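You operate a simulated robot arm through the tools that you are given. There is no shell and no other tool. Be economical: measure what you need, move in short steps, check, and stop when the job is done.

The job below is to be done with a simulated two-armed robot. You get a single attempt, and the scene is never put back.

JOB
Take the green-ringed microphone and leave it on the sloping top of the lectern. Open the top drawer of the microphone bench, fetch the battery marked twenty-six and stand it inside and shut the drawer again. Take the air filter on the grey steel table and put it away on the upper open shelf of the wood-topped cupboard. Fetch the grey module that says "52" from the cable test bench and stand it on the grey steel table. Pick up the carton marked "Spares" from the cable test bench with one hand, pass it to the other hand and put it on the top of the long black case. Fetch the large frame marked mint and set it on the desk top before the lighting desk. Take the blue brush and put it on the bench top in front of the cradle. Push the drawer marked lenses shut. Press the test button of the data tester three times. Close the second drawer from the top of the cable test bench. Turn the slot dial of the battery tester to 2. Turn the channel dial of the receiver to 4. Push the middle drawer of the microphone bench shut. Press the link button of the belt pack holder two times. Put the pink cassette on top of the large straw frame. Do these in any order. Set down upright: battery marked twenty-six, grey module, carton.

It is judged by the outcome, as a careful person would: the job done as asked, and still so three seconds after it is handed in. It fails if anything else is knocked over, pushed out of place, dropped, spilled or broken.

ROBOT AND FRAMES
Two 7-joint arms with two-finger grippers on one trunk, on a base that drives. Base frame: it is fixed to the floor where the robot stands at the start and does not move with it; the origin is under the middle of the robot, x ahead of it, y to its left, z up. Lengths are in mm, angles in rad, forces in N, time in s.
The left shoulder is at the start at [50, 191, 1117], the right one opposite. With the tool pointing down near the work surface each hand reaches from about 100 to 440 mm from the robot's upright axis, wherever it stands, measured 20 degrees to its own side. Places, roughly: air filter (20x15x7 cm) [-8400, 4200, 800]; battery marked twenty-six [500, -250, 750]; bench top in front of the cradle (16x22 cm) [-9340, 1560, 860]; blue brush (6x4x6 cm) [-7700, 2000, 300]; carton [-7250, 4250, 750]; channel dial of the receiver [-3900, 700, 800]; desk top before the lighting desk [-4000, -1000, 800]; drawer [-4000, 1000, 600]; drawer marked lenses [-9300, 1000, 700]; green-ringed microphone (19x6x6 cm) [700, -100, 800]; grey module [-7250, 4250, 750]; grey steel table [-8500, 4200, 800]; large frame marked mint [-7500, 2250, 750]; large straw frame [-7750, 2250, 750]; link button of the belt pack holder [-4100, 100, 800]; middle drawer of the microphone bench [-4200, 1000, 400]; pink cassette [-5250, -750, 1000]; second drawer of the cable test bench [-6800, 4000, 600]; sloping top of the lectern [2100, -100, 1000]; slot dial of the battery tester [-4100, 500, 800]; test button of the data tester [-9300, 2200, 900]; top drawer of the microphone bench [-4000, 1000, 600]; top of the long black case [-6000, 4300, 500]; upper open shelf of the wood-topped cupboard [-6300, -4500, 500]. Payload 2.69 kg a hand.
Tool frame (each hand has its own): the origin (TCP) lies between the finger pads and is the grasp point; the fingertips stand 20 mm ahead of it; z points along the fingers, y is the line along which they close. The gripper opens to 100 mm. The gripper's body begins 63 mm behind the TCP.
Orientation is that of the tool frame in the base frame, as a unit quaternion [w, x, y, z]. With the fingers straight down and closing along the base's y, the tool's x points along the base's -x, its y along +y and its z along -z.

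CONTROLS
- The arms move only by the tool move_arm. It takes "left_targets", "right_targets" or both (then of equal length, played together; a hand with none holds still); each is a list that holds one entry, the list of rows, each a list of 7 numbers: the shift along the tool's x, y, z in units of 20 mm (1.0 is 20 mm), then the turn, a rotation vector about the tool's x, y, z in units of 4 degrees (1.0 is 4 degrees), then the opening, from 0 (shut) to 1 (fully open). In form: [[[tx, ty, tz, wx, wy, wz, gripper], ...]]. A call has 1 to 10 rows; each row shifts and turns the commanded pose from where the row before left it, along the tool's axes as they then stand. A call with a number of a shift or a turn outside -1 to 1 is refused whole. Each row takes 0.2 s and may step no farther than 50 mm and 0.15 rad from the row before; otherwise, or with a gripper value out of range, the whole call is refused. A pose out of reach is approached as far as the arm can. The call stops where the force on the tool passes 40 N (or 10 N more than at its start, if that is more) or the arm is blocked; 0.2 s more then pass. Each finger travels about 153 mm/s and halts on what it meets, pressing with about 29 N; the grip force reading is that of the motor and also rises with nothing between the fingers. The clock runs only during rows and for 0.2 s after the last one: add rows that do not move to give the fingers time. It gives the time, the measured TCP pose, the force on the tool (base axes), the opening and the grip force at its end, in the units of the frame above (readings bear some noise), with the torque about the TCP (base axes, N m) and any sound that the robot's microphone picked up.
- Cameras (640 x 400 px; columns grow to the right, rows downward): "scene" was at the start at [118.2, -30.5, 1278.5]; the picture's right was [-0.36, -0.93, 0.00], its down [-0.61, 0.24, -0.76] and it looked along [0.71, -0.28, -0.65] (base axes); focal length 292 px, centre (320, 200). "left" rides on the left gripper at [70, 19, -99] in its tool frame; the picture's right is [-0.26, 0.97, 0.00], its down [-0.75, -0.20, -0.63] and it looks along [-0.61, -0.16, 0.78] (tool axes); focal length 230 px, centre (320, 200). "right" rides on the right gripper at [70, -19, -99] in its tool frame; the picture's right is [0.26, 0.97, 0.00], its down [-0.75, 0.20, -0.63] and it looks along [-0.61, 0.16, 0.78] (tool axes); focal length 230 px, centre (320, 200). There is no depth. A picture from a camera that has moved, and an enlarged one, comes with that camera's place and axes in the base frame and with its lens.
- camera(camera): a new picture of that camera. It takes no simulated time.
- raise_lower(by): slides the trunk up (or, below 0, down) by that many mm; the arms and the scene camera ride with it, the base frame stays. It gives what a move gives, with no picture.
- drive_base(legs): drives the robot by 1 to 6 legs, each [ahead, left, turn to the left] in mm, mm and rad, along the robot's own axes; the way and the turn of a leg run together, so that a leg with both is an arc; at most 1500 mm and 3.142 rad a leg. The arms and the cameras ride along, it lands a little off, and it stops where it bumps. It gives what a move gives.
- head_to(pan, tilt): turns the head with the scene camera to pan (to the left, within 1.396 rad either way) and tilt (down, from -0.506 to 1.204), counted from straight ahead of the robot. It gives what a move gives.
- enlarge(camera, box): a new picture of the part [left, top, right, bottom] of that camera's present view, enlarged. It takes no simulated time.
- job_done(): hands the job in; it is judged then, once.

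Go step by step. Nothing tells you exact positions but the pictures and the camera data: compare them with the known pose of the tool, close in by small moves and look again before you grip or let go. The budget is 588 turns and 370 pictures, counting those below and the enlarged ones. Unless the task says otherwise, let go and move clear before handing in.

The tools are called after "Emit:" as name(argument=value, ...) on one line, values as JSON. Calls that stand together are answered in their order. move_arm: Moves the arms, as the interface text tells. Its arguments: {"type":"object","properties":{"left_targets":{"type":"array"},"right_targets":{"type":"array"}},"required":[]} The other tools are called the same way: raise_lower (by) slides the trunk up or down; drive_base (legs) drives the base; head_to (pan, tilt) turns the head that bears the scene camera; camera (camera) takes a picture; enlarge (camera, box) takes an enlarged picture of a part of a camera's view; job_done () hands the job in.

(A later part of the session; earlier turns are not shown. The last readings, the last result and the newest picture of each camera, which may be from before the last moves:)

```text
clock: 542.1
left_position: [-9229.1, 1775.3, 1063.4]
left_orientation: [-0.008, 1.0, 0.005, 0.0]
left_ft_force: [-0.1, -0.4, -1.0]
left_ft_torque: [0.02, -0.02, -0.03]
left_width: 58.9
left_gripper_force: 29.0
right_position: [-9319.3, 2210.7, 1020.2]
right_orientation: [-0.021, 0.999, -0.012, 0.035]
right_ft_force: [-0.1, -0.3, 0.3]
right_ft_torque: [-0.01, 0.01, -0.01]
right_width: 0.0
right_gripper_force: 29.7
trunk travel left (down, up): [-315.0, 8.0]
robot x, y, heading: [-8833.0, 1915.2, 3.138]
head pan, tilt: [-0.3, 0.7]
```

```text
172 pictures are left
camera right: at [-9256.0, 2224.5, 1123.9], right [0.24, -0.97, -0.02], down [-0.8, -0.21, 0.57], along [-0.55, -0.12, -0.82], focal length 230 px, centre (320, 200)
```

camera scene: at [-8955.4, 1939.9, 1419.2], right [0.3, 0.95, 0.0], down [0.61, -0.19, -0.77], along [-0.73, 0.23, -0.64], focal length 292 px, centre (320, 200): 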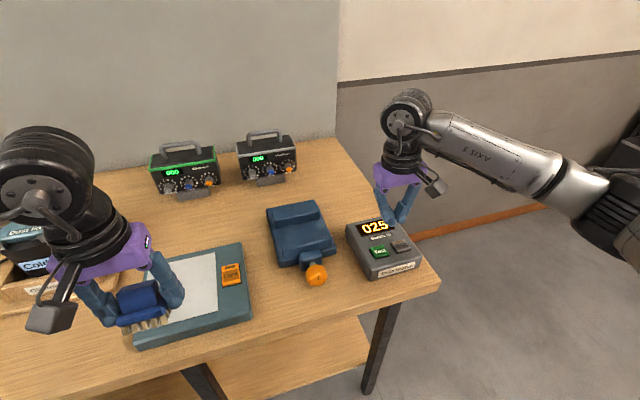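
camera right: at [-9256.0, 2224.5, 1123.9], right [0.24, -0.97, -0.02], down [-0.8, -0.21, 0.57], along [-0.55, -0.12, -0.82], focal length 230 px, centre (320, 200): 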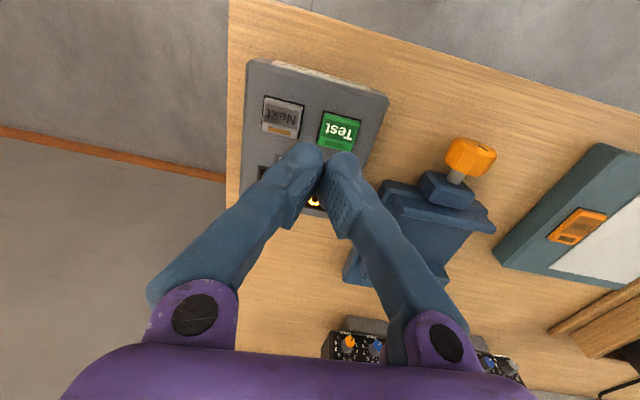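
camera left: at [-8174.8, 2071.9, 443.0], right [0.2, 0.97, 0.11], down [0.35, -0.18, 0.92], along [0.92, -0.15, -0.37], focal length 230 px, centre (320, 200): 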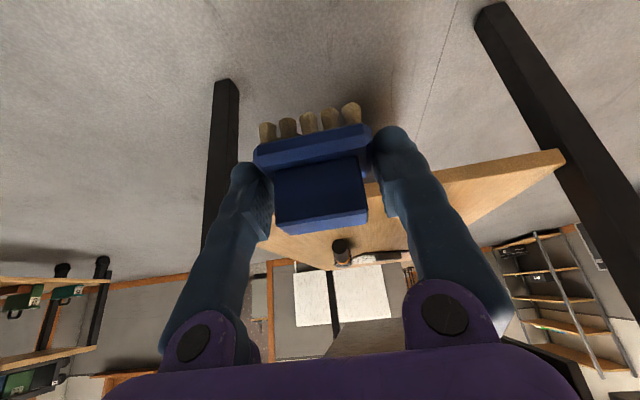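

Test button top at (-9317, 2195, 913). Position and descend.

Emit:
move_arm(right_targets=[[[-0.25, 1, 0.5, 0, 0, 0, 0], [0, 0, 0.9, 0, 0, 0, 0], [0, 0, 0.9, 0, 0, 0, 0], [0, 0, 0.9, 0, 0, 0, 0], [0, 0, 0.6, 0, 0, 0, 0]]])

Emit:
enlarge(camera="scene", box=[330, 180, 450, 290])

Emit:
enlarge(camera="right", box=[220, 60, 440, 240])

```text
clock: 543.3
left_position: [-9230.4, 1774.8, 1064.6]
left_orientation: [-0.009, 1.0, 0.006, 0.001]
left_ft_force: [0.6, 0.6, -1.3]
left_ft_torque: [0.04, 0.0, -0.03]
left_width: 58.9
left_gripper_force: 29.2
right_position: [-9317.6, 2195.4, 942.3]
right_orientation: [-0.021, 0.999, -0.01, 0.036]
right_ft_force: [-0.6, 0.3, -0.3]
right_ft_torque: [-0.02, 0.0, 0.03]
right_width: 0.1
right_gripper_force: 28.6
trunk travel left (down, up): [-315.0, 8.0]
robot x, y, heading: [-8832.8, 1913.8, 3.132]
head pan, tilt: [-0.3, 0.7]
```

```text
3.64 times, centred on (390, 235) of scene
camera zoom: at [-8955.5, 1940.0, 1419.2], right [0.3, 0.95, 0.0], down [0.61, -0.19, -0.76], along [-0.73, 0.23, -0.64], focal length 1062 px, centre (66, 73)
```

zoom: 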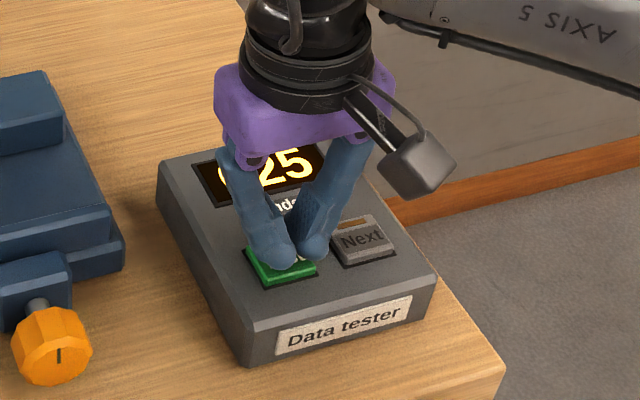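

```text
2.22 times, centred on (330, 150) of right
camera zoom: at [-9255.6, 2208.3, 1045.4], right [0.24, -0.97, -0.02], down [-0.8, -0.21, 0.57], along [-0.55, -0.12, -0.82], focal length 511 px, centre (298, 311)
```

zoom: 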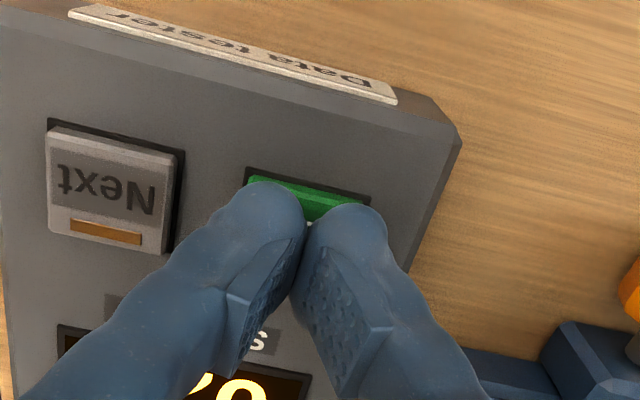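

Emit:
move_arm(right_targets=[[[0.15, 0.15, 0.2, 0, 0, 0, 0], [0, 0, 0.12, 0, 0, 0, 0], [0, 0, 0.1, 0, 0, 0, 0], [0, 0, 0.1, 0, 0, 0, 0], [0, 0, 0.1, 0, 0, 0, 0]]])

```text
clock: 544.5
left_position: [-9230.9, 1776.9, 1064.7]
left_orientation: [-0.009, 1.0, 0.005, 0.0]
left_ft_force: [0.4, -0.3, -1.4]
left_ft_torque: [-0.01, -0.02, 0.02]
left_width: 58.8
left_gripper_force: 29.5
right_position: [-9312.8, 2191.9, 930.0]
right_orientation: [-0.022, 0.999, -0.011, 0.036]
right_ft_force: [0.3, -0.7, 0.4]
right_ft_torque: [0.01, 0.02, -0.01]
right_width: 0.0
right_gripper_force: 28.9
trunk travel left (down, up): [-315.0, 8.0]
robot x, y, heading: [-8834.8, 1912.8, 3.137]
head pan, tilt: [-0.3, 0.7]
```

Emit:
move_arm(right_targets=[[[-0.1, 0, 0.1, 0, 0, 0, 0], [0, 0, 0.1, 0, 0, 0, 0], [0, 0, 0.1, 0, 0, 0, 0], [0, 0, 0.1, 0, 0, 0, 0]]])

```text
clock: 545.5
left_position: [-9229.7, 1774.5, 1065.5]
left_orientation: [-0.009, 1.0, 0.004, 0.0]
left_ft_force: [0.2, 1.1, -1.5]
left_ft_torque: [0.0, 0.03, -0.04]
left_width: 58.8
left_gripper_force: 29.1
right_position: [-9315.7, 2191.6, 922.4]
right_orientation: [-0.022, 0.999, -0.011, 0.034]
right_ft_force: [0.5, 4.2, 14.1]
right_ft_torque: [0.02, 0.12, -0.01]
right_width: 5.5
right_gripper_force: 29.4
trunk travel left (down, up): [-315.0, 8.0]
robot x, y, heading: [-8832.3, 1914.3, 3.134]
head pan, tilt: [-0.3, 0.7]
heard: click
```

First press. Lift and repeat for the second.

Emit:
move_arm(right_targets=[[[0, 0, -0.4, 0, 0, 0, 0], [0, 0, -0.3, 0, 0, 0, 0], [0, 0, 0, 0, 0, 0, 0]]])

Emit:
move_arm(right_targets=[[[0, 0, 0.3, 0, 0, 0, 0], [0, 0, 0.2, 0, 0, 0, 0], [0, 0, 0.1, 0, 0, 0, 0], [0, 0, 0.08, 0, 0, 0, 0]]])

Emit:
move_arm(right_targets=[[[0, 0, -0.4, 0, 0, 0, 0], [0, 0, -0.3, 0, 0, 0, 0], [0, 0, 0, 0, 0, 0, 0]]])

Emit:
enlarge(camera="scene", box=[330, 180, 450, 290])

```text
clock: 546.3
left_position: [-9230.3, 1774.8, 1065.0]
left_orientation: [-0.008, 1.0, 0.005, 0.001]
left_ft_force: [0.4, -0.1, -1.3]
left_ft_torque: [-0.02, 0.0, 0.02]
left_width: 58.5
left_gripper_force: 28.7
right_position: [-9315.6, 2190.5, 935.9]
right_orientation: [-0.021, 0.999, -0.01, 0.036]
right_ft_force: [0.0, -0.1, -0.1]
right_ft_torque: [-0.03, -0.03, 0.02]
right_width: 0.0
right_gripper_force: 29.4
trunk travel left (down, up): [-315.0, 8.0]
robot x, y, heading: [-8833.8, 1916.4, 3.135]
head pan, tilt: [-0.3, 0.7]
```

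```text
clock: 547.3
left_position: [-9229.7, 1774.1, 1064.6]
left_orientation: [-0.009, 1.0, 0.004, 0.0]
left_ft_force: [-0.6, 0.2, -0.3]
left_ft_torque: [0.0, 0.03, 0.01]
left_width: 58.6
left_gripper_force: 29.1
right_position: [-9314.3, 2192.1, 922.7]
right_orientation: [-0.021, 0.999, -0.011, 0.032]
right_ft_force: [-5.7, 1.1, 12.3]
right_ft_torque: [-0.05, 0.18, -0.03]
right_width: 5.9
right_gripper_force: 29.6
trunk travel left (down, up): [-315.0, 8.0]
robot x, y, heading: [-8835.3, 1909.6, 3.137]
head pan, tilt: [-0.3, 0.7]
heard: click
```

```text
clock: 548.1
left_position: [-9230.3, 1776.0, 1065.0]
left_orientation: [-0.008, 1.0, 0.004, 0.001]
left_ft_force: [-0.2, 0.9, -0.3]
left_ft_torque: [0.02, -0.01, 0.01]
left_width: 58.7
left_gripper_force: 28.5
right_position: [-9316.6, 2192.2, 937.6]
right_orientation: [-0.021, 0.999, -0.011, 0.036]
right_ft_force: [-0.4, 0.9, 0.0]
right_ft_torque: [0.01, -0.01, 0.0]
right_width: 0.1
right_gripper_force: 29.9
trunk travel left (down, up): [-315.0, 8.0]
robot x, y, heading: [-8834.1, 1911.8, 3.135]
head pan, tilt: [-0.3, 0.7]
```

```text
3.64 times, centred on (390, 235) of scene
camera zoom: at [-8955.4, 1940.0, 1419.1], right [0.3, 0.95, 0.0], down [0.61, -0.19, -0.76], along [-0.73, 0.23, -0.64], focal length 1062 px, centre (66, 73)
```

zoom: 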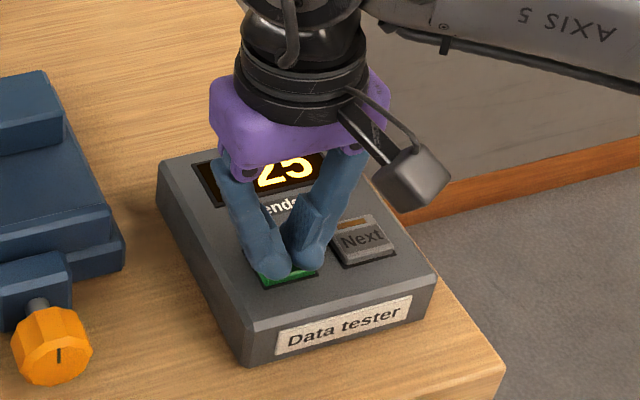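

Two clicks so far; third press, then rise away.

Emit:
move_arm(right_targets=[[[0, 0, 0.3, 0, 0, 0, 0], [0, 0, 0.2, 0, 0, 0, 0], [0, 0, 0.1, 0, 0, 0, 0], [0, 0, 0.12, 0, 0, 0, 0]]])

Emit:
move_arm(right_targets=[[[0, 0, -0.5, 0, 0, 0, 0], [0, 0, -1, 0, 0, 0, 0], [0, 0, -1, 0, 0, 0, 0], [0, 0, -1, 0, 0, 0, 0], [0, 0, -1, 0, 0, 0, 0], [0, 0, -1, 0, 0, 0, 0], [0, 0, -1, 0, 0, 0, 0.2], [0, 0, -1, 0, 0, 0, 0.4], [0.5, -0.5, -1, 0, 0, 0, 0.5], [0.5, -0.5, -1, 0, 0, 0, 0.5]]])

```text
clock: 549.1
left_position: [-9229.3, 1774.6, 1065.3]
left_orientation: [-0.008, 1.0, 0.005, 0.0]
left_ft_force: [-0.3, 0.0, -1.5]
left_ft_torque: [0.0, 0.03, -0.03]
left_width: 58.9
left_gripper_force: 29.2
right_position: [-9315.4, 2191.1, 922.8]
right_orientation: [-0.021, 0.999, -0.012, 0.033]
right_ft_force: [-3.0, 4.6, 14.4]
right_ft_torque: [0.03, 0.19, -0.04]
right_width: 5.8
right_gripper_force: 29.8
trunk travel left (down, up): [-315.0, 8.0]
robot x, y, heading: [-8834.2, 1910.6, 3.135]
head pan, tilt: [-0.3, 0.7]
heard: click
```

```text
clock: 551.3
left_position: [-9230.1, 1775.4, 1065.1]
left_orientation: [-0.008, 1.0, 0.004, 0.0]
left_ft_force: [0.2, 0.9, -0.1]
left_ft_torque: [0.02, 0.0, 0.01]
left_width: 58.9
left_gripper_force: 29.0
right_position: [-9307.1, 2204.1, 1113.0]
right_orientation: [-0.022, 0.999, -0.011, 0.036]
right_ft_force: [-0.5, -0.1, -0.8]
right_ft_torque: [-0.03, -0.01, 0.02]
right_width: 50.0
right_gripper_force: 0.1
trunk travel left (down, up): [-315.0, 8.0]
robot x, y, heading: [-8833.8, 1915.6, 3.136]
head pan, tilt: [-0.3, 0.7]
```

Three clicks. Now move left toward the cradle area, keeping back from the open drawer.

Emit:
move_arm(right_targets=[[[1, 0, 0, 0, 0, 0, 0.5], [1, 0, 0, 0, 0, 0, 0.5], [1, 0, 0, 0, 0, 0, 0.5], [1, 0, 0, 0, 0, 0, 0.5], [1, 0, 0, 0, 0, 0, 0.5], [1, 0, 0, 0, 0, 0, 0.5], [1, 0, 0, 0, 0, 0, 0.5]]], left_targets=[[[0.8, 0, -0.3, 0, 0, 0, 0.3], [0.8, 0, -0.3, 0, 0, 0, 0.3], [0.8, 0, -0.3, 0, 0, 0, 0.3], [0.8, 0, -0.3, 0, 0, 0, 0.3], [0.8, 0, -0.3, 0, 0, 0, 0.3], [0, 0, 0, 0, 0, 0, 0.3], [0, 0, 0, 0, 0, 0, 0.3]]])

Emit:
drive_base(legs=[[-130, 0, 0], [0, 450, 0]])

Emit:
head_to(pan=0.15, tilt=0.6)

Emit:
camera(camera="scene")

```text
clock: 552.9
left_position: [-9150.4, 1773.9, 1093.8]
left_orientation: [-0.008, 1.0, 0.005, 0.001]
left_ft_force: [-0.3, 0.2, -0.2]
left_ft_torque: [0.03, -0.01, 0.02]
left_width: 58.9
left_gripper_force: 28.6
right_position: [-9166.6, 2200.0, 1124.3]
right_orientation: [-0.021, 0.999, -0.009, 0.036]
right_ft_force: [-0.2, -0.1, 0.4]
right_ft_torque: [-0.03, -0.01, -0.01]
right_width: 50.2
right_gripper_force: 0.1
trunk travel left (down, up): [-315.0, 8.0]
robot x, y, heading: [-8832.9, 1914.9, 3.137]
head pan, tilt: [-0.3, 0.7]
```

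```text
clock: 558.4
left_position: [-9025.7, 1316.2, 1094.2]
left_orientation: [-0.009, 1.0, 0.0, 0.0]
left_ft_force: [0.2, 0.5, -0.3]
left_ft_torque: [0.0, 0.01, 0.03]
left_width: 58.6
left_gripper_force: 29.5
right_position: [-9040.1, 1741.9, 1125.0]
right_orientation: [-0.022, 0.999, -0.015, 0.036]
right_ft_force: [0.2, -0.9, -0.1]
right_ft_torque: [-0.02, -0.02, 0.01]
right_width: 50.1
right_gripper_force: 0.0
trunk travel left (down, up): [-315.0, 8.0]
robot x, y, heading: [-8709.2, 1453.0, 3.125]
head pan, tilt: [-0.3, 0.7]
```

```text
clock: 559.3
left_position: [-9026.4, 1316.2, 1094.3]
left_orientation: [-0.009, 1.0, 0.0, -0.001]
left_ft_force: [0.1, 0.1, -1.5]
left_ft_torque: [-0.01, 0.01, 0.02]
left_width: 58.9
left_gripper_force: 29.7
right_position: [-9039.3, 1742.3, 1125.3]
right_orientation: [-0.021, 0.999, -0.015, 0.036]
right_ft_force: [0.1, -0.1, 0.5]
right_ft_torque: [-0.02, -0.01, 0.02]
right_width: 50.1
right_gripper_force: 0.1
trunk travel left (down, up): [-315.0, 8.0]
robot x, y, heading: [-8709.5, 1452.1, 3.125]
head pan, tilt: [0.15, 0.6]
```

```text
168 pictures are left
camera scene: at [-8837.3, 1440.7, 1427.8], right [-0.13, 0.99, 0.0], down [0.56, 0.08, -0.82], along [-0.82, -0.11, -0.57], focal length 292 px, centre (320, 200)
```

scene: 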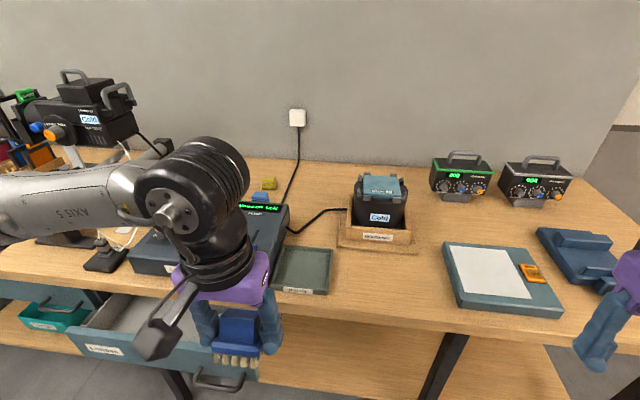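

Emit:
enlarge(camera="scene", box=[250, 150, 490, 340])

```text
2.11 times, centred on (370, 245) of scene
camera zoom: at [-8837.3, 1440.7, 1427.8], right [-0.13, 0.99, 0.0], down [0.56, 0.08, -0.82], along [-0.82, -0.11, -0.57], focal length 615 px, centre (215, 105)
```

zoom: 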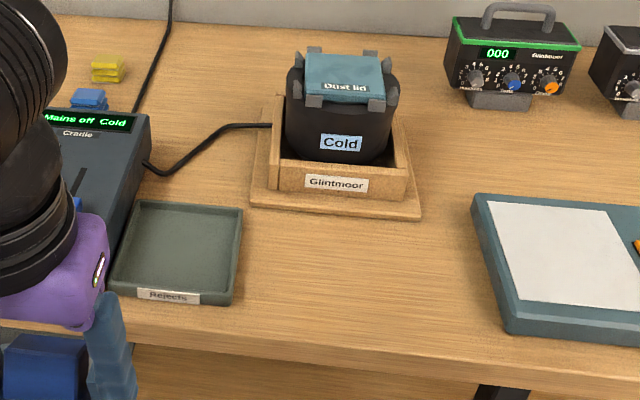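

The cradle (wooden holder) is at y≈1545; the clear bench top before it is around (-9335, 1560). Shift right and forward, then lower the brush there.

Emit:
drive_base(legs=[[0, -210, 0], [150, 0, 0]])

Emit:
move_arm(left_targets=[[[-0.9, -0.2, 0.5, 0, 0, 0, 0.3], [-0.9, -0.2, 0.5, 0, 0, 0, 0.3], [-0.9, -0.2, 0.5, 0, 0, 0, 0.3], [-0.9, -0.2, 0.5, 0, 0, 0, 0.3], [-0.9, -0.2, 0.5, 0, 0, 0, 0.3], [-0.9, -0.2, 0.5, 0, 0, 0, 0.3], [-0.9, -0.2, 0.5, 0, 0, 0, 0.3], [-0.9, -0.2, 0.5, 0, 0, 0, 0.3]]])

Emit:
camera(camera="scene")

Emit:
camera(camera="left")

```text
clock: 562.7
left_position: [-9173.1, 1532.2, 1095.1]
left_orientation: [-0.009, 1.0, -0.005, 0.001]
left_ft_force: [0.0, 0.6, -0.7]
left_ft_torque: [-0.03, -0.01, 0.04]
left_width: 58.8
left_gripper_force: 29.0
right_position: [-9185.2, 1958.5, 1124.3]
right_orientation: [-0.021, 0.999, -0.017, 0.036]
right_ft_force: [-0.3, 0.1, -0.1]
right_ft_torque: [0.02, -0.03, -0.03]
right_width: 50.0
right_gripper_force: 0.0
trunk travel left (down, up): [-315.0, 8.0]
robot x, y, heading: [-8858.0, 1663.2, 3.121]
head pan, tilt: [0.15, 0.6]
```

```text
clock: 564.5
left_position: [-9317.2, 1567.5, 1014.1]
left_orientation: [-0.008, 1.0, -0.003, 0.001]
left_ft_force: [0.8, -0.1, -1.2]
left_ft_torque: [0.0, 0.0, 0.02]
left_width: 58.7
left_gripper_force: 28.8
right_position: [-9183.0, 1958.0, 1124.1]
right_orientation: [-0.02, 0.999, -0.018, 0.037]
right_ft_force: [0.2, 0.7, -0.2]
right_ft_torque: [0.03, -0.06, 0.03]
right_width: 50.1
right_gripper_force: 0.0
trunk travel left (down, up): [-315.0, 8.0]
robot x, y, heading: [-8855.5, 1666.1, 3.129]
head pan, tilt: [0.15, 0.6]
```

```text
166 pictures are left
camera scene: at [-8983.3, 1655.8, 1427.8], right [-0.13, 0.99, 0.0], down [0.56, 0.07, -0.82], along [-0.82, -0.11, -0.57], focal length 292 px, centre (320, 200)
```

scene: 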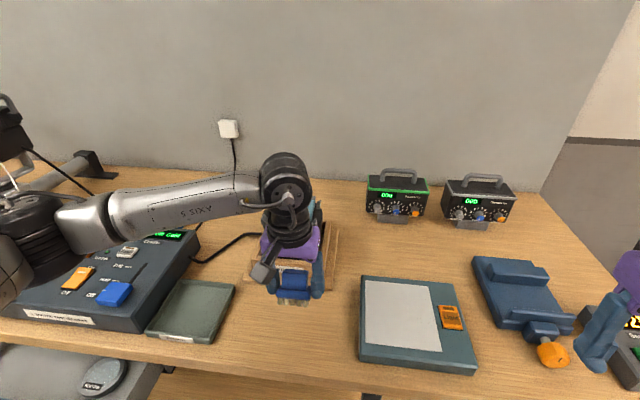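

```text
165 pictures are left
camera left: at [-9248.5, 1548.0, 1112.2], right [-0.27, -0.96, -0.02], down [-0.75, 0.2, 0.63], along [-0.61, 0.18, -0.78], focal length 230 px, centre (320, 200)
```

left: 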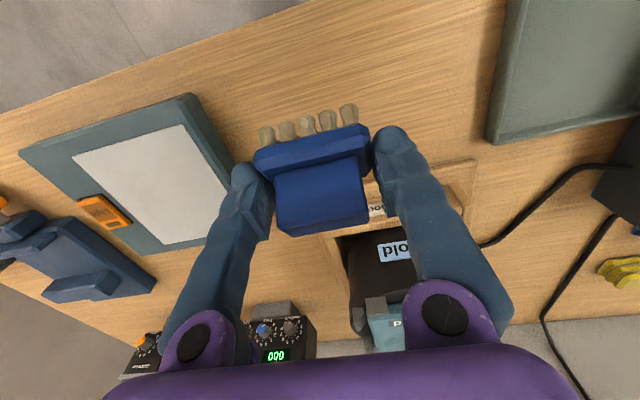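

The brush was gripped with the tool pitched 30°, so I re-pitch before setting it down. Rotate, shift to (-9335, 1537), and descend.

Emit:
move_arm(left_targets=[[[0, 0.2, 0, 0, -1, 0, 0.3], [0, 0.2, 0, 0, -1, 0, 0.3], [0, 0.2, 0, 0, -1, 0, 0.3], [0, 0.2, 0, 0, -1, 0, 0.3], [0, 0.2, 0, 0, -1, 0, 0.3], [0, 0.2, 0, 0, -1, 0, 0.3], [0, 0.2, 0, 0, -1, 0, 0.3], [0, 0.1, 0, 0, -0.4, 0, 0.3]]])

Emit:
move_arm(left_targets=[[[0.35, 0, 0.95, 0, 0, 0, 0.3], [0.35, 0, 0.95, 0, 0, 0, 0.3], [0.35, 0, 0.95, 0, 0, 0, 0.3], [0.35, 0, 0.95, 0, 0, 0, 0.3], [0.35, 0, 0.9, 0, 0, 0, 0.3]]])

Emit:
camera(camera="left")

Emit:
enlarge(camera="scene", box=[200, 150, 400, 330])

```text
clock: 566.3
left_position: [-9317.3, 1536.9, 1014.0]
left_orientation: [-0.009, 0.967, -0.001, -0.256]
left_ft_force: [0.0, -0.4, -0.5]
left_ft_torque: [0.01, -0.03, -0.01]
left_width: 59.0
left_gripper_force: 28.7
right_position: [-9183.9, 1957.0, 1125.8]
right_orientation: [-0.021, 0.999, -0.017, 0.036]
right_ft_force: [-0.2, 0.9, 0.1]
right_ft_torque: [-0.01, 0.01, -0.01]
right_width: 50.2
right_gripper_force: 0.1
trunk travel left (down, up): [-315.0, 8.0]
robot x, y, heading: [-8853.9, 1665.9, 3.12]
head pan, tilt: [0.15, 0.6]
```

```text
clock: 567.5
left_position: [-9332.9, 1538.5, 914.3]
left_orientation: [-0.009, 0.967, -0.001, -0.254]
left_ft_force: [-0.6, -0.5, -0.1]
left_ft_torque: [-0.01, 0.0, 0.04]
left_width: 59.0
left_gripper_force: 29.1
right_position: [-9183.7, 1956.9, 1124.2]
right_orientation: [-0.021, 0.999, -0.017, 0.036]
right_ft_force: [-0.5, 0.4, 0.2]
right_ft_torque: [0.0, 0.0, 0.0]
right_width: 50.0
right_gripper_force: 0.1
trunk travel left (down, up): [-315.0, 8.0]
robot x, y, heading: [-8856.4, 1664.5, 3.122]
head pan, tilt: [0.15, 0.6]
```

```text
164 pictures are left
camera left: at [-9223.9, 1519.5, 965.2], right [-0.23, -0.97, 0.11], down [-0.34, 0.19, 0.92], along [-0.91, 0.18, -0.37], focal length 230 px, centre (320, 200)
```

left: 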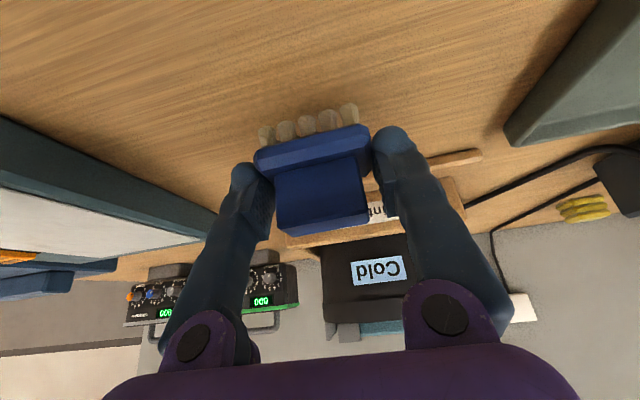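

```text
2.22 times, centred on (300, 240) of scene
camera zoom: at [-8983.1, 1655.5, 1427.8], right [-0.13, 0.99, 0.0], down [0.56, 0.07, -0.82], along [-0.82, -0.11, -0.57], focal length 649 px, centre (364, 111)
```

zoom: 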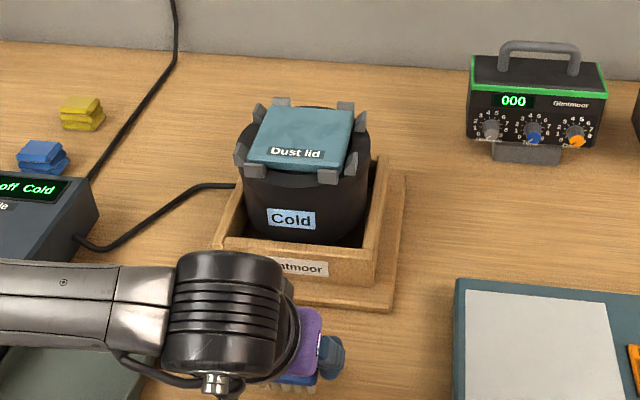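

Emit:
move_arm(left_targets=[[[0.2, 0, 0.35, 0, 0, 0, 0.3], [0.1, 0, 0.17, 0, 0, 0, 0.3], [0.07, 0, 0.13, 0, 0, 0, 0.3], [0.07, 0, 0.13, 0, 0, 0, 0.3]]])

Emit:
camera(camera="left")

```text
clock: 568.5
left_position: [-9333.0, 1538.1, 896.3]
left_orientation: [-0.009, 0.967, -0.002, -0.255]
left_ft_force: [0.6, 0.5, -0.8]
left_ft_torque: [-0.03, 0.0, 0.03]
left_width: 58.8
left_gripper_force: 28.9
right_position: [-9183.0, 1958.1, 1125.1]
right_orientation: [-0.021, 0.999, -0.018, 0.035]
right_ft_force: [-0.5, 0.0, -1.0]
right_ft_torque: [0.05, -0.06, -0.01]
right_width: 50.1
right_gripper_force: 0.0
trunk travel left (down, up): [-315.0, 8.0]
robot x, y, heading: [-8856.9, 1666.6, 3.119]
head pan, tilt: [0.15, 0.6]
```

```text
162 pictures are left
camera left: at [-9223.4, 1519.5, 947.4], right [-0.23, -0.97, 0.11], down [-0.34, 0.19, 0.92], along [-0.91, 0.18, -0.37], focal length 230 px, centre (320, 200)
```

left: 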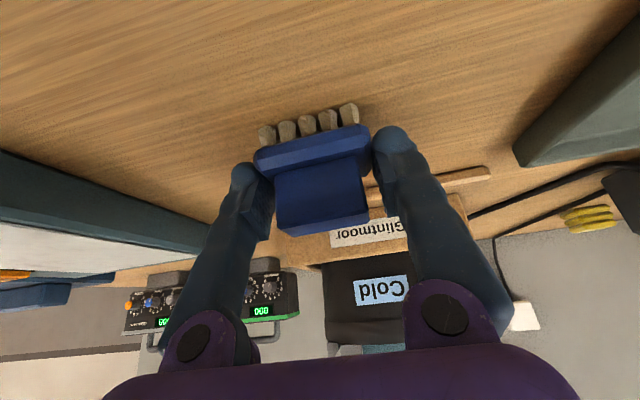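

Emit:
move_arm(left_targets=[[[0.07, 0, 0.13, 0, 0, 0, 0.3], [0.07, 0, 0.13, 0, 0, 0, 0.3], [0.07, 0, 0.13, 0, 0, 0, 0.3], [0.07, 0, 0.13, 0, 0, 0, 0.3], [0.07, 0, 0.13, 0, 0, 0, 0.3]]])

```text
clock: 569.7
left_position: [-9333.2, 1539.9, 885.5]
left_orientation: [-0.008, 0.966, 0.0, -0.259]
left_ft_force: [-4.2, -2.7, 26.2]
left_ft_torque: [-0.13, 0.26, 0.04]
left_width: 58.9
left_gripper_force: 29.0
right_position: [-9181.3, 1957.8, 1124.7]
right_orientation: [-0.02, 0.999, -0.018, 0.034]
right_ft_force: [-0.1, 0.2, -0.2]
right_ft_torque: [-0.01, 0.0, 0.01]
right_width: 50.0
right_gripper_force: 0.0
trunk travel left (down, up): [-315.0, 8.0]
robot x, y, heading: [-8858.3, 1663.5, 3.122]
head pan, tilt: [0.15, 0.6]
```

Contact; release and withdraw back-up along the tool axis.

Emit:
move_arm(left_targets=[[[-0.05, 0, -0.1, 0, 0, 0, 0.3], [0, 0, 0, 0, 0, 0, 0.6], [0, 0, 0, 0, 0, 0, 0.8], [0, 0, 0, 0, 0, 0, 0.8], [0, 0, -0.5, 0, 0, 0, 0.8], [0, 0, -1, 0, 0, 0, 0.8], [0, 0, -1, 0, 0, 0, 0.8], [0, 0, -1, 0, 0, 0, 0.8], [-0.5, 0, -0.9, 0, 0, 0, 0.8], [-0.5, 0, -0.9, 0, 0, 0, 0.8]]])

Emit:
camera(camera="scene")

```text
clock: 571.9
left_position: [-9298.0, 1536.5, 987.3]
left_orientation: [-0.009, 0.967, 0.0, -0.255]
left_ft_force: [-0.6, 0.3, -0.2]
left_ft_torque: [0.0, 0.0, 0.03]
left_width: 79.9
left_gripper_force: 0.1
right_position: [-9184.7, 1957.2, 1125.5]
right_orientation: [-0.021, 0.999, -0.017, 0.036]
right_ft_force: [-0.2, -0.4, 0.0]
right_ft_torque: [-0.01, 0.0, -0.01]
right_width: 49.9
right_gripper_force: 0.1
trunk travel left (down, up): [-315.0, 8.0]
robot x, y, heading: [-8854.0, 1663.7, 3.125]
head pan, tilt: [0.15, 0.6]
```

```text
161 pictures are left
camera scene: at [-8982.7, 1655.7, 1427.8], right [-0.13, 0.99, 0.0], down [0.56, 0.07, -0.83], along [-0.82, -0.11, -0.56], focal length 292 px, centre (320, 200)
```

scene: 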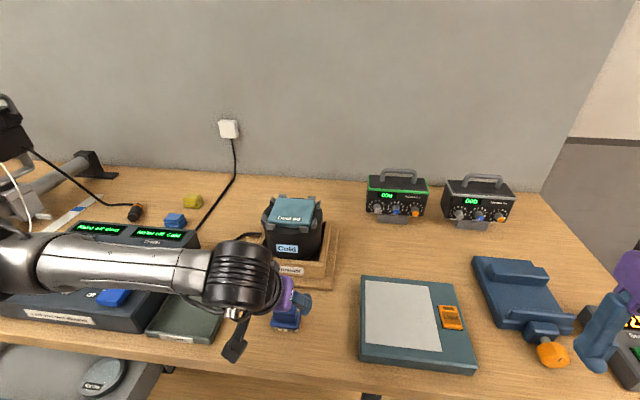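

Brush stands in front of the cradle. Retract, back off and go to the lenses drawer.

Emit:
move_arm(left_targets=[[[0, 0, -1, 0, 0, 0, 0.5], [0, 0, -1, 0, 0, 0, 0.2], [0, 0, -1, 0, 0, 0, 0], [0, 0, -1, 0, 0, 0, 0], [0.8, 0, -0.5, 0, 0, 0, 0], [0.8, 0, -0.5, 0, 0, 0, 0], [0.8, 0, -0.5, 0, 0, 0, 0], [0.8, 0, -0.5, 0, 0, 0, 0]]])

Emit:
drive_base(legs=[[-200, 0, 0], [0, 560, 0]])

Emit:
head_to(pan=0.0, tilt=0.7)

Emit:
camera(camera="scene")

```text
clock: 573.7
left_position: [-9204.2, 1550.3, 1057.7]
left_orientation: [-0.009, 0.967, -0.001, -0.255]
left_ft_force: [0.0, -0.3, -0.5]
left_ft_torque: [0.01, -0.01, -0.01]
left_width: 0.1
left_gripper_force: 29.1
left hand out of reach, approached as far as the arm can: row 7, 8
right_position: [-9183.1, 1958.4, 1125.2]
right_orientation: [-0.021, 0.999, -0.017, 0.035]
right_ft_force: [-0.4, 1.2, 0.3]
right_ft_torque: [-0.01, 0.02, -0.01]
right_width: 49.9
right_gripper_force: 0.0
trunk travel left (down, up): [-315.0, 8.0]
robot x, y, heading: [-8856.0, 1668.3, 3.121]
head pan, tilt: [0.15, 0.6]
```

```text
clock: 580.4
left_position: [-9016.5, 978.3, 1057.1]
left_orientation: [-0.01, 0.967, -0.003, -0.255]
left_ft_force: [-0.2, -0.2, -0.8]
left_ft_torque: [0.01, 0.0, -0.01]
left_width: 0.0
left_gripper_force: 29.3
right_position: [-8993.0, 1384.3, 1125.0]
right_orientation: [-0.021, 0.999, -0.021, 0.035]
right_ft_force: [-0.1, 0.4, 0.4]
right_ft_torque: [0.0, 0.01, 0.03]
right_width: 49.9
right_gripper_force: 0.0
trunk travel left (down, up): [-315.0, 8.0]
robot x, y, heading: [-8664.1, 1090.0, 3.115]
head pan, tilt: [0.15, 0.6]
```

```text
clock: 581.1
left_position: [-9016.7, 977.9, 1056.4]
left_orientation: [-0.01, 0.967, -0.003, -0.254]
left_ft_force: [0.8, 0.3, 0.7]
left_ft_torque: [0.02, 0.0, -0.01]
left_width: 0.0
left_gripper_force: 28.9
right_position: [-8992.6, 1385.0, 1124.5]
right_orientation: [-0.021, 0.999, -0.021, 0.034]
right_ft_force: [0.2, 0.4, -0.5]
right_ft_torque: [0.01, 0.02, -0.01]
right_width: 50.1
right_gripper_force: 0.0
trunk travel left (down, up): [-315.0, 8.0]
robot x, y, heading: [-8666.0, 1090.7, 3.113]
head pan, tilt: [0.0, 0.7]
```

```text
160 pictures are left
camera scene: at [-8791.7, 1094.7, 1419.2], right [0.03, 1.0, 0.0], down [0.64, -0.02, -0.77], along [-0.76, 0.02, -0.64], focal length 292 px, centre (320, 200)
```

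scene: 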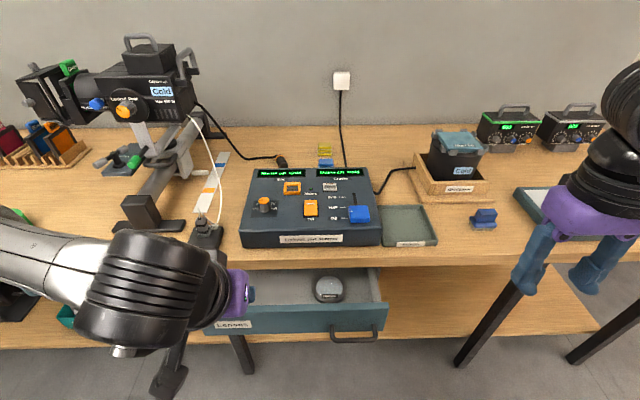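

The lenses drawer's panel spans y≈880–1262, z≈685–800 at x≈-9142. I'll push at its middle (y≈1075, z≈745) with closed, pitched fingers.

Emit:
move_arm(left_targets=[[[0, -0.5, 0, 0, -1, 0, 0], [0, -0.5, 0, 0, -1, 0, 0], [0, -0.5, 0, 0, -1, 0, 0], [0.45, -0.35, 0.95, 0, 0, 0, 0], [0.45, -0.35, 0.95, 0, 0, 0, 0], [0.45, -0.35, 0.95, 0, 0, 0, 0], [0.45, -0.35, 0.95, 0, 0, 0, 0], [0.45, -0.35, 0.95, 0, 0, 0, 0], [0.45, -0.35, 0.95, 0, 0, 0, 0], [0.45, -0.35, 0.95, 0, 0, 0, 0]]])

Emit:
move_arm(left_targets=[[[0.45, -0.3, 0.95, 0, 0, 0, 0], [0.45, -0.3, 0.95, 0, 0, 0, 0], [0.45, -0.3, 0.95, 0, 0, 0, 0], [0.45, 0, 0.95, 0, 0, 0, 0], [0.45, 0, 0.95, 0, 0, 0, 0], [0.45, 0, 0.95, 0, 0, 0, 0]]])

Emit:
camera(camera="scene")

```text
clock: 583.3
left_position: [-9057.6, 1061.3, 916.8]
left_orientation: [-0.009, 0.935, -0.002, -0.355]
left_ft_force: [0.7, 0.2, 0.3]
left_ft_torque: [0.04, 0.01, -0.01]
left_width: 0.1
left_gripper_force: 28.8
right_position: [-8994.6, 1384.3, 1124.2]
right_orientation: [-0.022, 0.999, -0.021, 0.036]
right_ft_force: [-0.2, 0.4, 0.8]
right_ft_torque: [0.0, 0.02, -0.05]
right_width: 49.9
right_gripper_force: 0.0
trunk travel left (down, up): [-315.0, 8.0]
robot x, y, heading: [-8667.4, 1089.1, 3.113]
head pan, tilt: [0.0, 0.7]
```

```text
clock: 584.7
left_position: [-9093.3, 1082.1, 796.0]
left_orientation: [-0.01, 0.935, -0.002, -0.355]
left_ft_force: [-0.8, -0.3, -0.1]
left_ft_torque: [-0.03, -0.02, -0.05]
left_width: 0.0
left_gripper_force: 29.0
right_position: [-8993.6, 1385.1, 1124.0]
right_orientation: [-0.021, 0.999, -0.02, 0.036]
right_ft_force: [-0.3, -0.2, -0.1]
right_ft_torque: [0.03, 0.0, 0.02]
right_width: 49.5
right_gripper_force: 0.0
trunk travel left (down, up): [-315.0, 8.0]
robot x, y, heading: [-8661.8, 1094.5, 3.116]
head pan, tilt: [0.0, 0.7]
```

```text
159 pictures are left
camera scene: at [-8791.8, 1094.8, 1419.2], right [0.03, 1.0, 0.0], down [0.64, -0.02, -0.76], along [-0.76, 0.02, -0.64], focal length 292 px, centre (320, 200)
```

scene: 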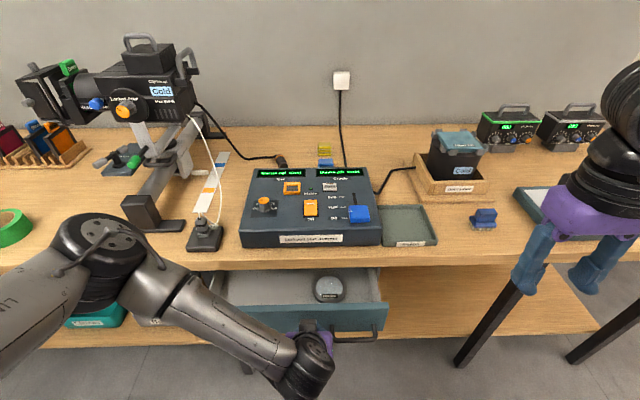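

Push forward until it seats.

Emit:
move_arm(left_targets=[[[0.05, 0, 0.1, 0, 0, 0, 0], [-0.56, 0, 0.5, 0, 0, 0, 0], [-0.56, 0, 0.5, 0, 0, 0, 0], [-0.56, 0, 0.5, 0, 0, 0, 0], [-0.56, 0, 0.5, 0, 0, 0, 0], [-0.56, 0, 0.5, 0, 0, 0, 0], [-0.56, 0, 0.5, 0, 0, 0, 0]]])

Emit:
camera(camera="scene")

```text
clock: 586.3
left_position: [-9182.7, 1081.2, 793.7]
left_orientation: [-0.01, 0.935, -0.002, -0.355]
left_ft_force: [-0.6, -0.9, 0.2]
left_ft_torque: [0.0, 0.01, -0.02]
left_width: 0.2
left_gripper_force: 29.1
right_position: [-8993.7, 1384.4, 1124.9]
right_orientation: [-0.021, 0.999, -0.021, 0.036]
right_ft_force: [0.1, -0.2, 0.0]
right_ft_torque: [0.01, -0.04, 0.04]
right_width: 50.2
right_gripper_force: 0.1
trunk travel left (down, up): [-315.0, 8.0]
robot x, y, heading: [-8665.1, 1094.8, 3.114]
head pan, tilt: [0.0, 0.7]
```

```text
158 pictures are left
camera scene: at [-8792.0, 1094.8, 1419.2], right [0.03, 1.0, 0.0], down [0.64, -0.02, -0.76], along [-0.76, 0.02, -0.64], focal length 292 px, centre (320, 200)
```

scene: 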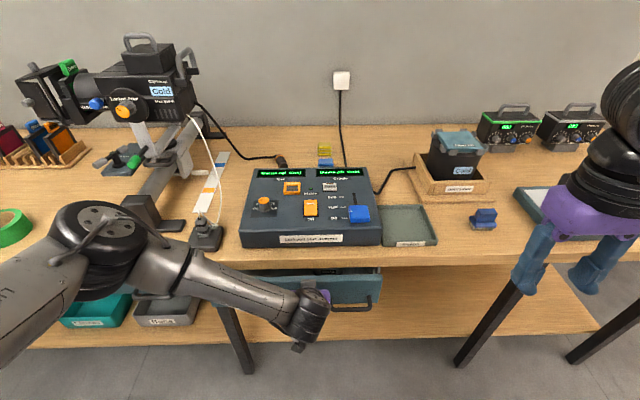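

Emit:
move_arm(left_targets=[[[-0.4, 0, 0.36, 0, 0, 0, 0], [-0.4, 0, 0.36, 0, 0, 0, 0], [-0.4, 0, 0.36, 0, 0, 0, 0], [-0.3, 0, 0.27, 0, 0, 0, 0]]])

Emit:
enlarge(camera="scene", box=[180, 230, 420, 380])

```text
clock: 587.3
left_position: [-9223.0, 1082.0, 792.5]
left_orientation: [-0.01, 0.935, -0.002, -0.355]
left_ft_force: [-0.9, 0.4, -0.2]
left_ft_torque: [0.0, 0.05, 0.02]
left_width: 0.1
left_gripper_force: 29.2
right_position: [-8994.4, 1385.7, 1124.5]
right_orientation: [-0.021, 0.999, -0.021, 0.035]
right_ft_force: [-0.3, 0.0, 0.4]
right_ft_torque: [0.05, 0.03, -0.03]
right_width: 50.0
right_gripper_force: 0.0
trunk travel left (down, up): [-315.0, 8.0]
robot x, y, heading: [-8664.6, 1088.9, 3.118]
head pan, tilt: [0.0, 0.7]
```

```text
2.67 times, centred on (300, 305) of scene
camera zoom: at [-8791.7, 1094.8, 1419.2], right [0.03, 1.0, 0.0], down [0.64, -0.02, -0.76], along [-0.76, 0.02, -0.64], focal length 779 px, centre (373, -80)
```

zoom: 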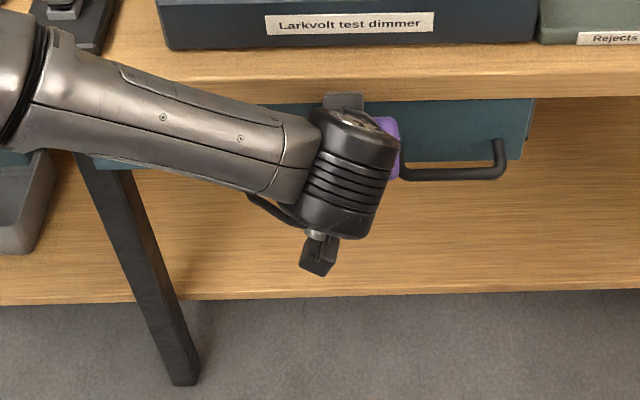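

Emit:
move_arm(left_targets=[[[0, 0, 0, 0, -1, 0, 0], [0, 0, 0, 0, -1, 0, 0], [0, 0, 0, 0, -1, 0, 0], [-0.24, 0, 0.32, 0, 0, 0, 0], [-0.24, 0, 0.32, 0, 0, 0, 0], [-0.24, 0, 0.32, 0, 0, 0, 0]]])

Emit:
enlarge(camera="scene", box=[180, 230, 420, 380])

```text
clock: 588.6
left_position: [-9229.8, 1084.7, 788.1]
left_orientation: [-0.011, 0.897, -0.002, -0.441]
left_ft_force: [22.1, -2.8, 14.6]
left_ft_torque: [0.05, 0.4, 0.19]
left_width: 0.0
left_gripper_force: 29.6
right_position: [-8993.5, 1384.2, 1123.9]
right_orientation: [-0.021, 0.999, -0.02, 0.035]
right_ft_force: [-0.9, -0.3, -0.6]
right_ft_torque: [-0.01, -0.05, -0.01]
right_width: 50.0
right_gripper_force: 0.2
trunk travel left (down, up): [-315.0, 8.0]
robot x, y, heading: [-8666.9, 1089.3, 3.111]
head pan, tilt: [0.0, 0.7]
stopped in row 6 (left hand): the force on the tool passed its limit at 48 N (the readings are from after the stop); the commanded pose is now the measured one
```

```text
2.67 times, centred on (300, 305) of scene
camera zoom: at [-8790.2, 1094.5, 1419.3], right [0.03, 1.0, 0.0], down [0.64, -0.02, -0.77], along [-0.76, 0.02, -0.64], focal length 779 px, centre (373, -80)
```

zoom: 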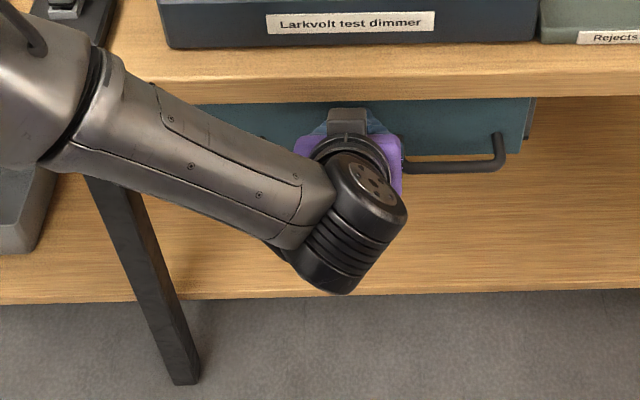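

Firm resistance. Retract the hand and inspect from a lower viewpoint.

Emit:
move_arm(left_targets=[[[0.6, 0, -0.8, 0, 0, 0, 0], [0.6, 0, -0.8, 0, 0, 0, 0], [0.6, 0, -0.8, 0, 0, 0, 0], [0.6, 0, -0.8, 0, 0, 0, 0], [0.6, 0.5, -0.8, 0, 0, 0, 0], [0.5, 0.9, -0.8, 0, 0, 0, 0], [0, 0.9, -0.5, 0, 0, 0, 0], [0, 0.9, 0, 0, 0, 0, 0]]])

Emit:
raise_lower(by=-280)

Emit:
head_to(pan=-0.2, tilt=0.4)

Emit:
camera(camera="scene")

```text
clock: 590.4
left_position: [-9109.0, 1031.9, 805.4]
left_orientation: [-0.007, 0.897, -0.001, -0.442]
left_ft_force: [-0.3, 0.2, 0.1]
left_ft_torque: [-0.02, 0.0, 0.02]
left_width: 0.0
left_gripper_force: 29.3
left hand out of reach, approached as far as the arm can: row 8
right_position: [-8993.5, 1384.9, 1124.1]
right_orientation: [-0.02, 0.999, -0.02, 0.035]
right_ft_force: [1.1, 1.4, 0.8]
right_ft_torque: [0.01, -0.02, -0.01]
right_width: 50.1
right_gripper_force: 0.1
trunk travel left (down, up): [-315.0, 8.0]
robot x, y, heading: [-8664.2, 1091.6, 3.113]
head pan, tilt: [0.0, 0.7]
```

```text
clock: 593.3
left_position: [-9108.1, 1032.8, 526.5]
left_orientation: [-0.007, 0.896, 0.0, -0.443]
left_ft_force: [0.7, 0.1, 0.2]
left_ft_torque: [0.0, 0.0, -0.03]
left_width: 0.0
left_gripper_force: 30.2
right_position: [-8993.3, 1384.6, 844.1]
right_orientation: [-0.021, 0.999, -0.02, 0.035]
right_ft_force: [-0.5, 0.7, 0.6]
right_ft_torque: [-0.02, -0.02, -0.01]
right_width: 50.1
right_gripper_force: 0.0
trunk travel left (down, up): [-35.0, 288.0]
robot x, y, heading: [-8663.6, 1091.1, 3.114]
head pan, tilt: [0.0, 0.7]
```

```text
clock: 594.1
left_position: [-9109.5, 1031.8, 525.1]
left_orientation: [-0.008, 0.897, -0.001, -0.442]
left_ft_force: [-0.2, 0.2, 0.1]
left_ft_torque: [-0.03, -0.04, -0.02]
left_width: 0.1
left_gripper_force: 29.3
right_position: [-8993.6, 1383.3, 843.7]
right_orientation: [-0.021, 0.999, -0.02, 0.035]
right_ft_force: [0.7, 0.2, -0.1]
right_ft_torque: [0.0, 0.01, 0.02]
right_width: 49.9
right_gripper_force: 0.0
trunk travel left (down, up): [-35.0, 288.0]
robot x, y, heading: [-8663.1, 1092.9, 3.116]
head pan, tilt: [-0.201, 0.4]
```

```text
155 pictures are left
camera scene: at [-8796.5, 1113.1, 1166.0], right [0.22, 0.97, 0.0], down [0.38, -0.09, -0.92], along [-0.9, 0.21, -0.39], focal length 292 px, centre (320, 200)
```

scene: 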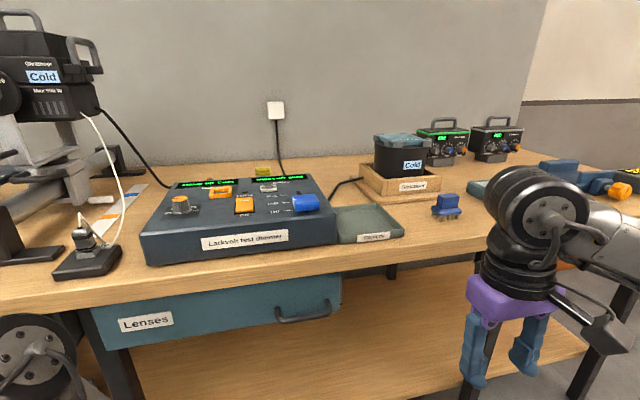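

Emit:
head_to(pan=0.55, tilt=0.4)

Emit:
camera(camera="scene")

```text
clock: 595.2
left_position: [-9109.5, 1031.9, 524.5]
left_orientation: [-0.007, 0.897, -0.001, -0.442]
left_ft_force: [0.0, 0.6, -0.2]
left_ft_torque: [0.02, -0.04, -0.01]
left_width: 0.0
left_gripper_force: 29.8
right_position: [-8993.7, 1383.6, 844.7]
right_orientation: [-0.02, 0.999, -0.02, 0.035]
right_ft_force: [0.5, 1.2, -0.3]
right_ft_torque: [0.0, -0.03, 0.02]
right_width: 49.8
right_gripper_force: 0.0
trunk travel left (down, up): [-35.0, 288.0]
robot x, y, heading: [-8664.1, 1094.0, 3.113]
head pan, tilt: [0.55, 0.4]
```

```text
154 pictures are left
camera scene: at [-8786.5, 1046.1, 1166.0], right [-0.5, 0.87, 0.0], down [0.34, 0.19, -0.92], along [-0.8, -0.46, -0.39], focal length 292 px, centre (320, 200)
```

scene: 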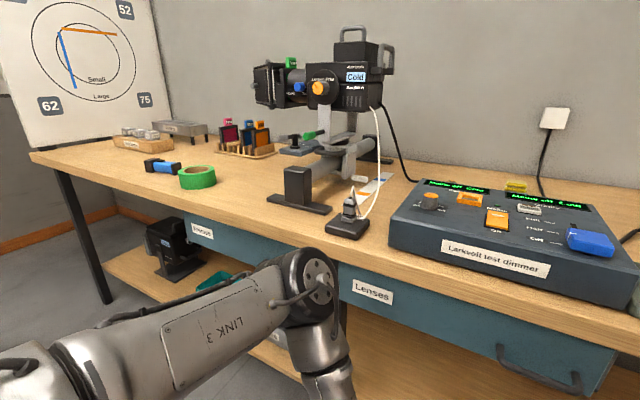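

Emit:
enlarge(camera="scene", box=[160, 190, 460, 370])

```text
2.13 times, centred on (310, 280) of scene
camera zoom: at [-8786.5, 1046.1, 1166.0], right [-0.5, 0.87, 0.0], down [0.34, 0.19, -0.92], along [-0.8, -0.46, -0.39], focal length 623 px, centre (341, 29)
```

zoom: 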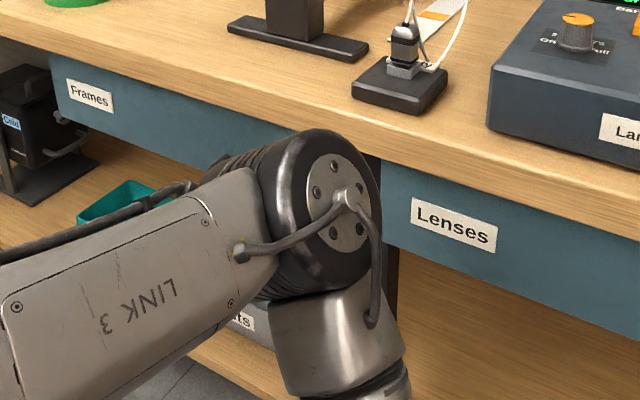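

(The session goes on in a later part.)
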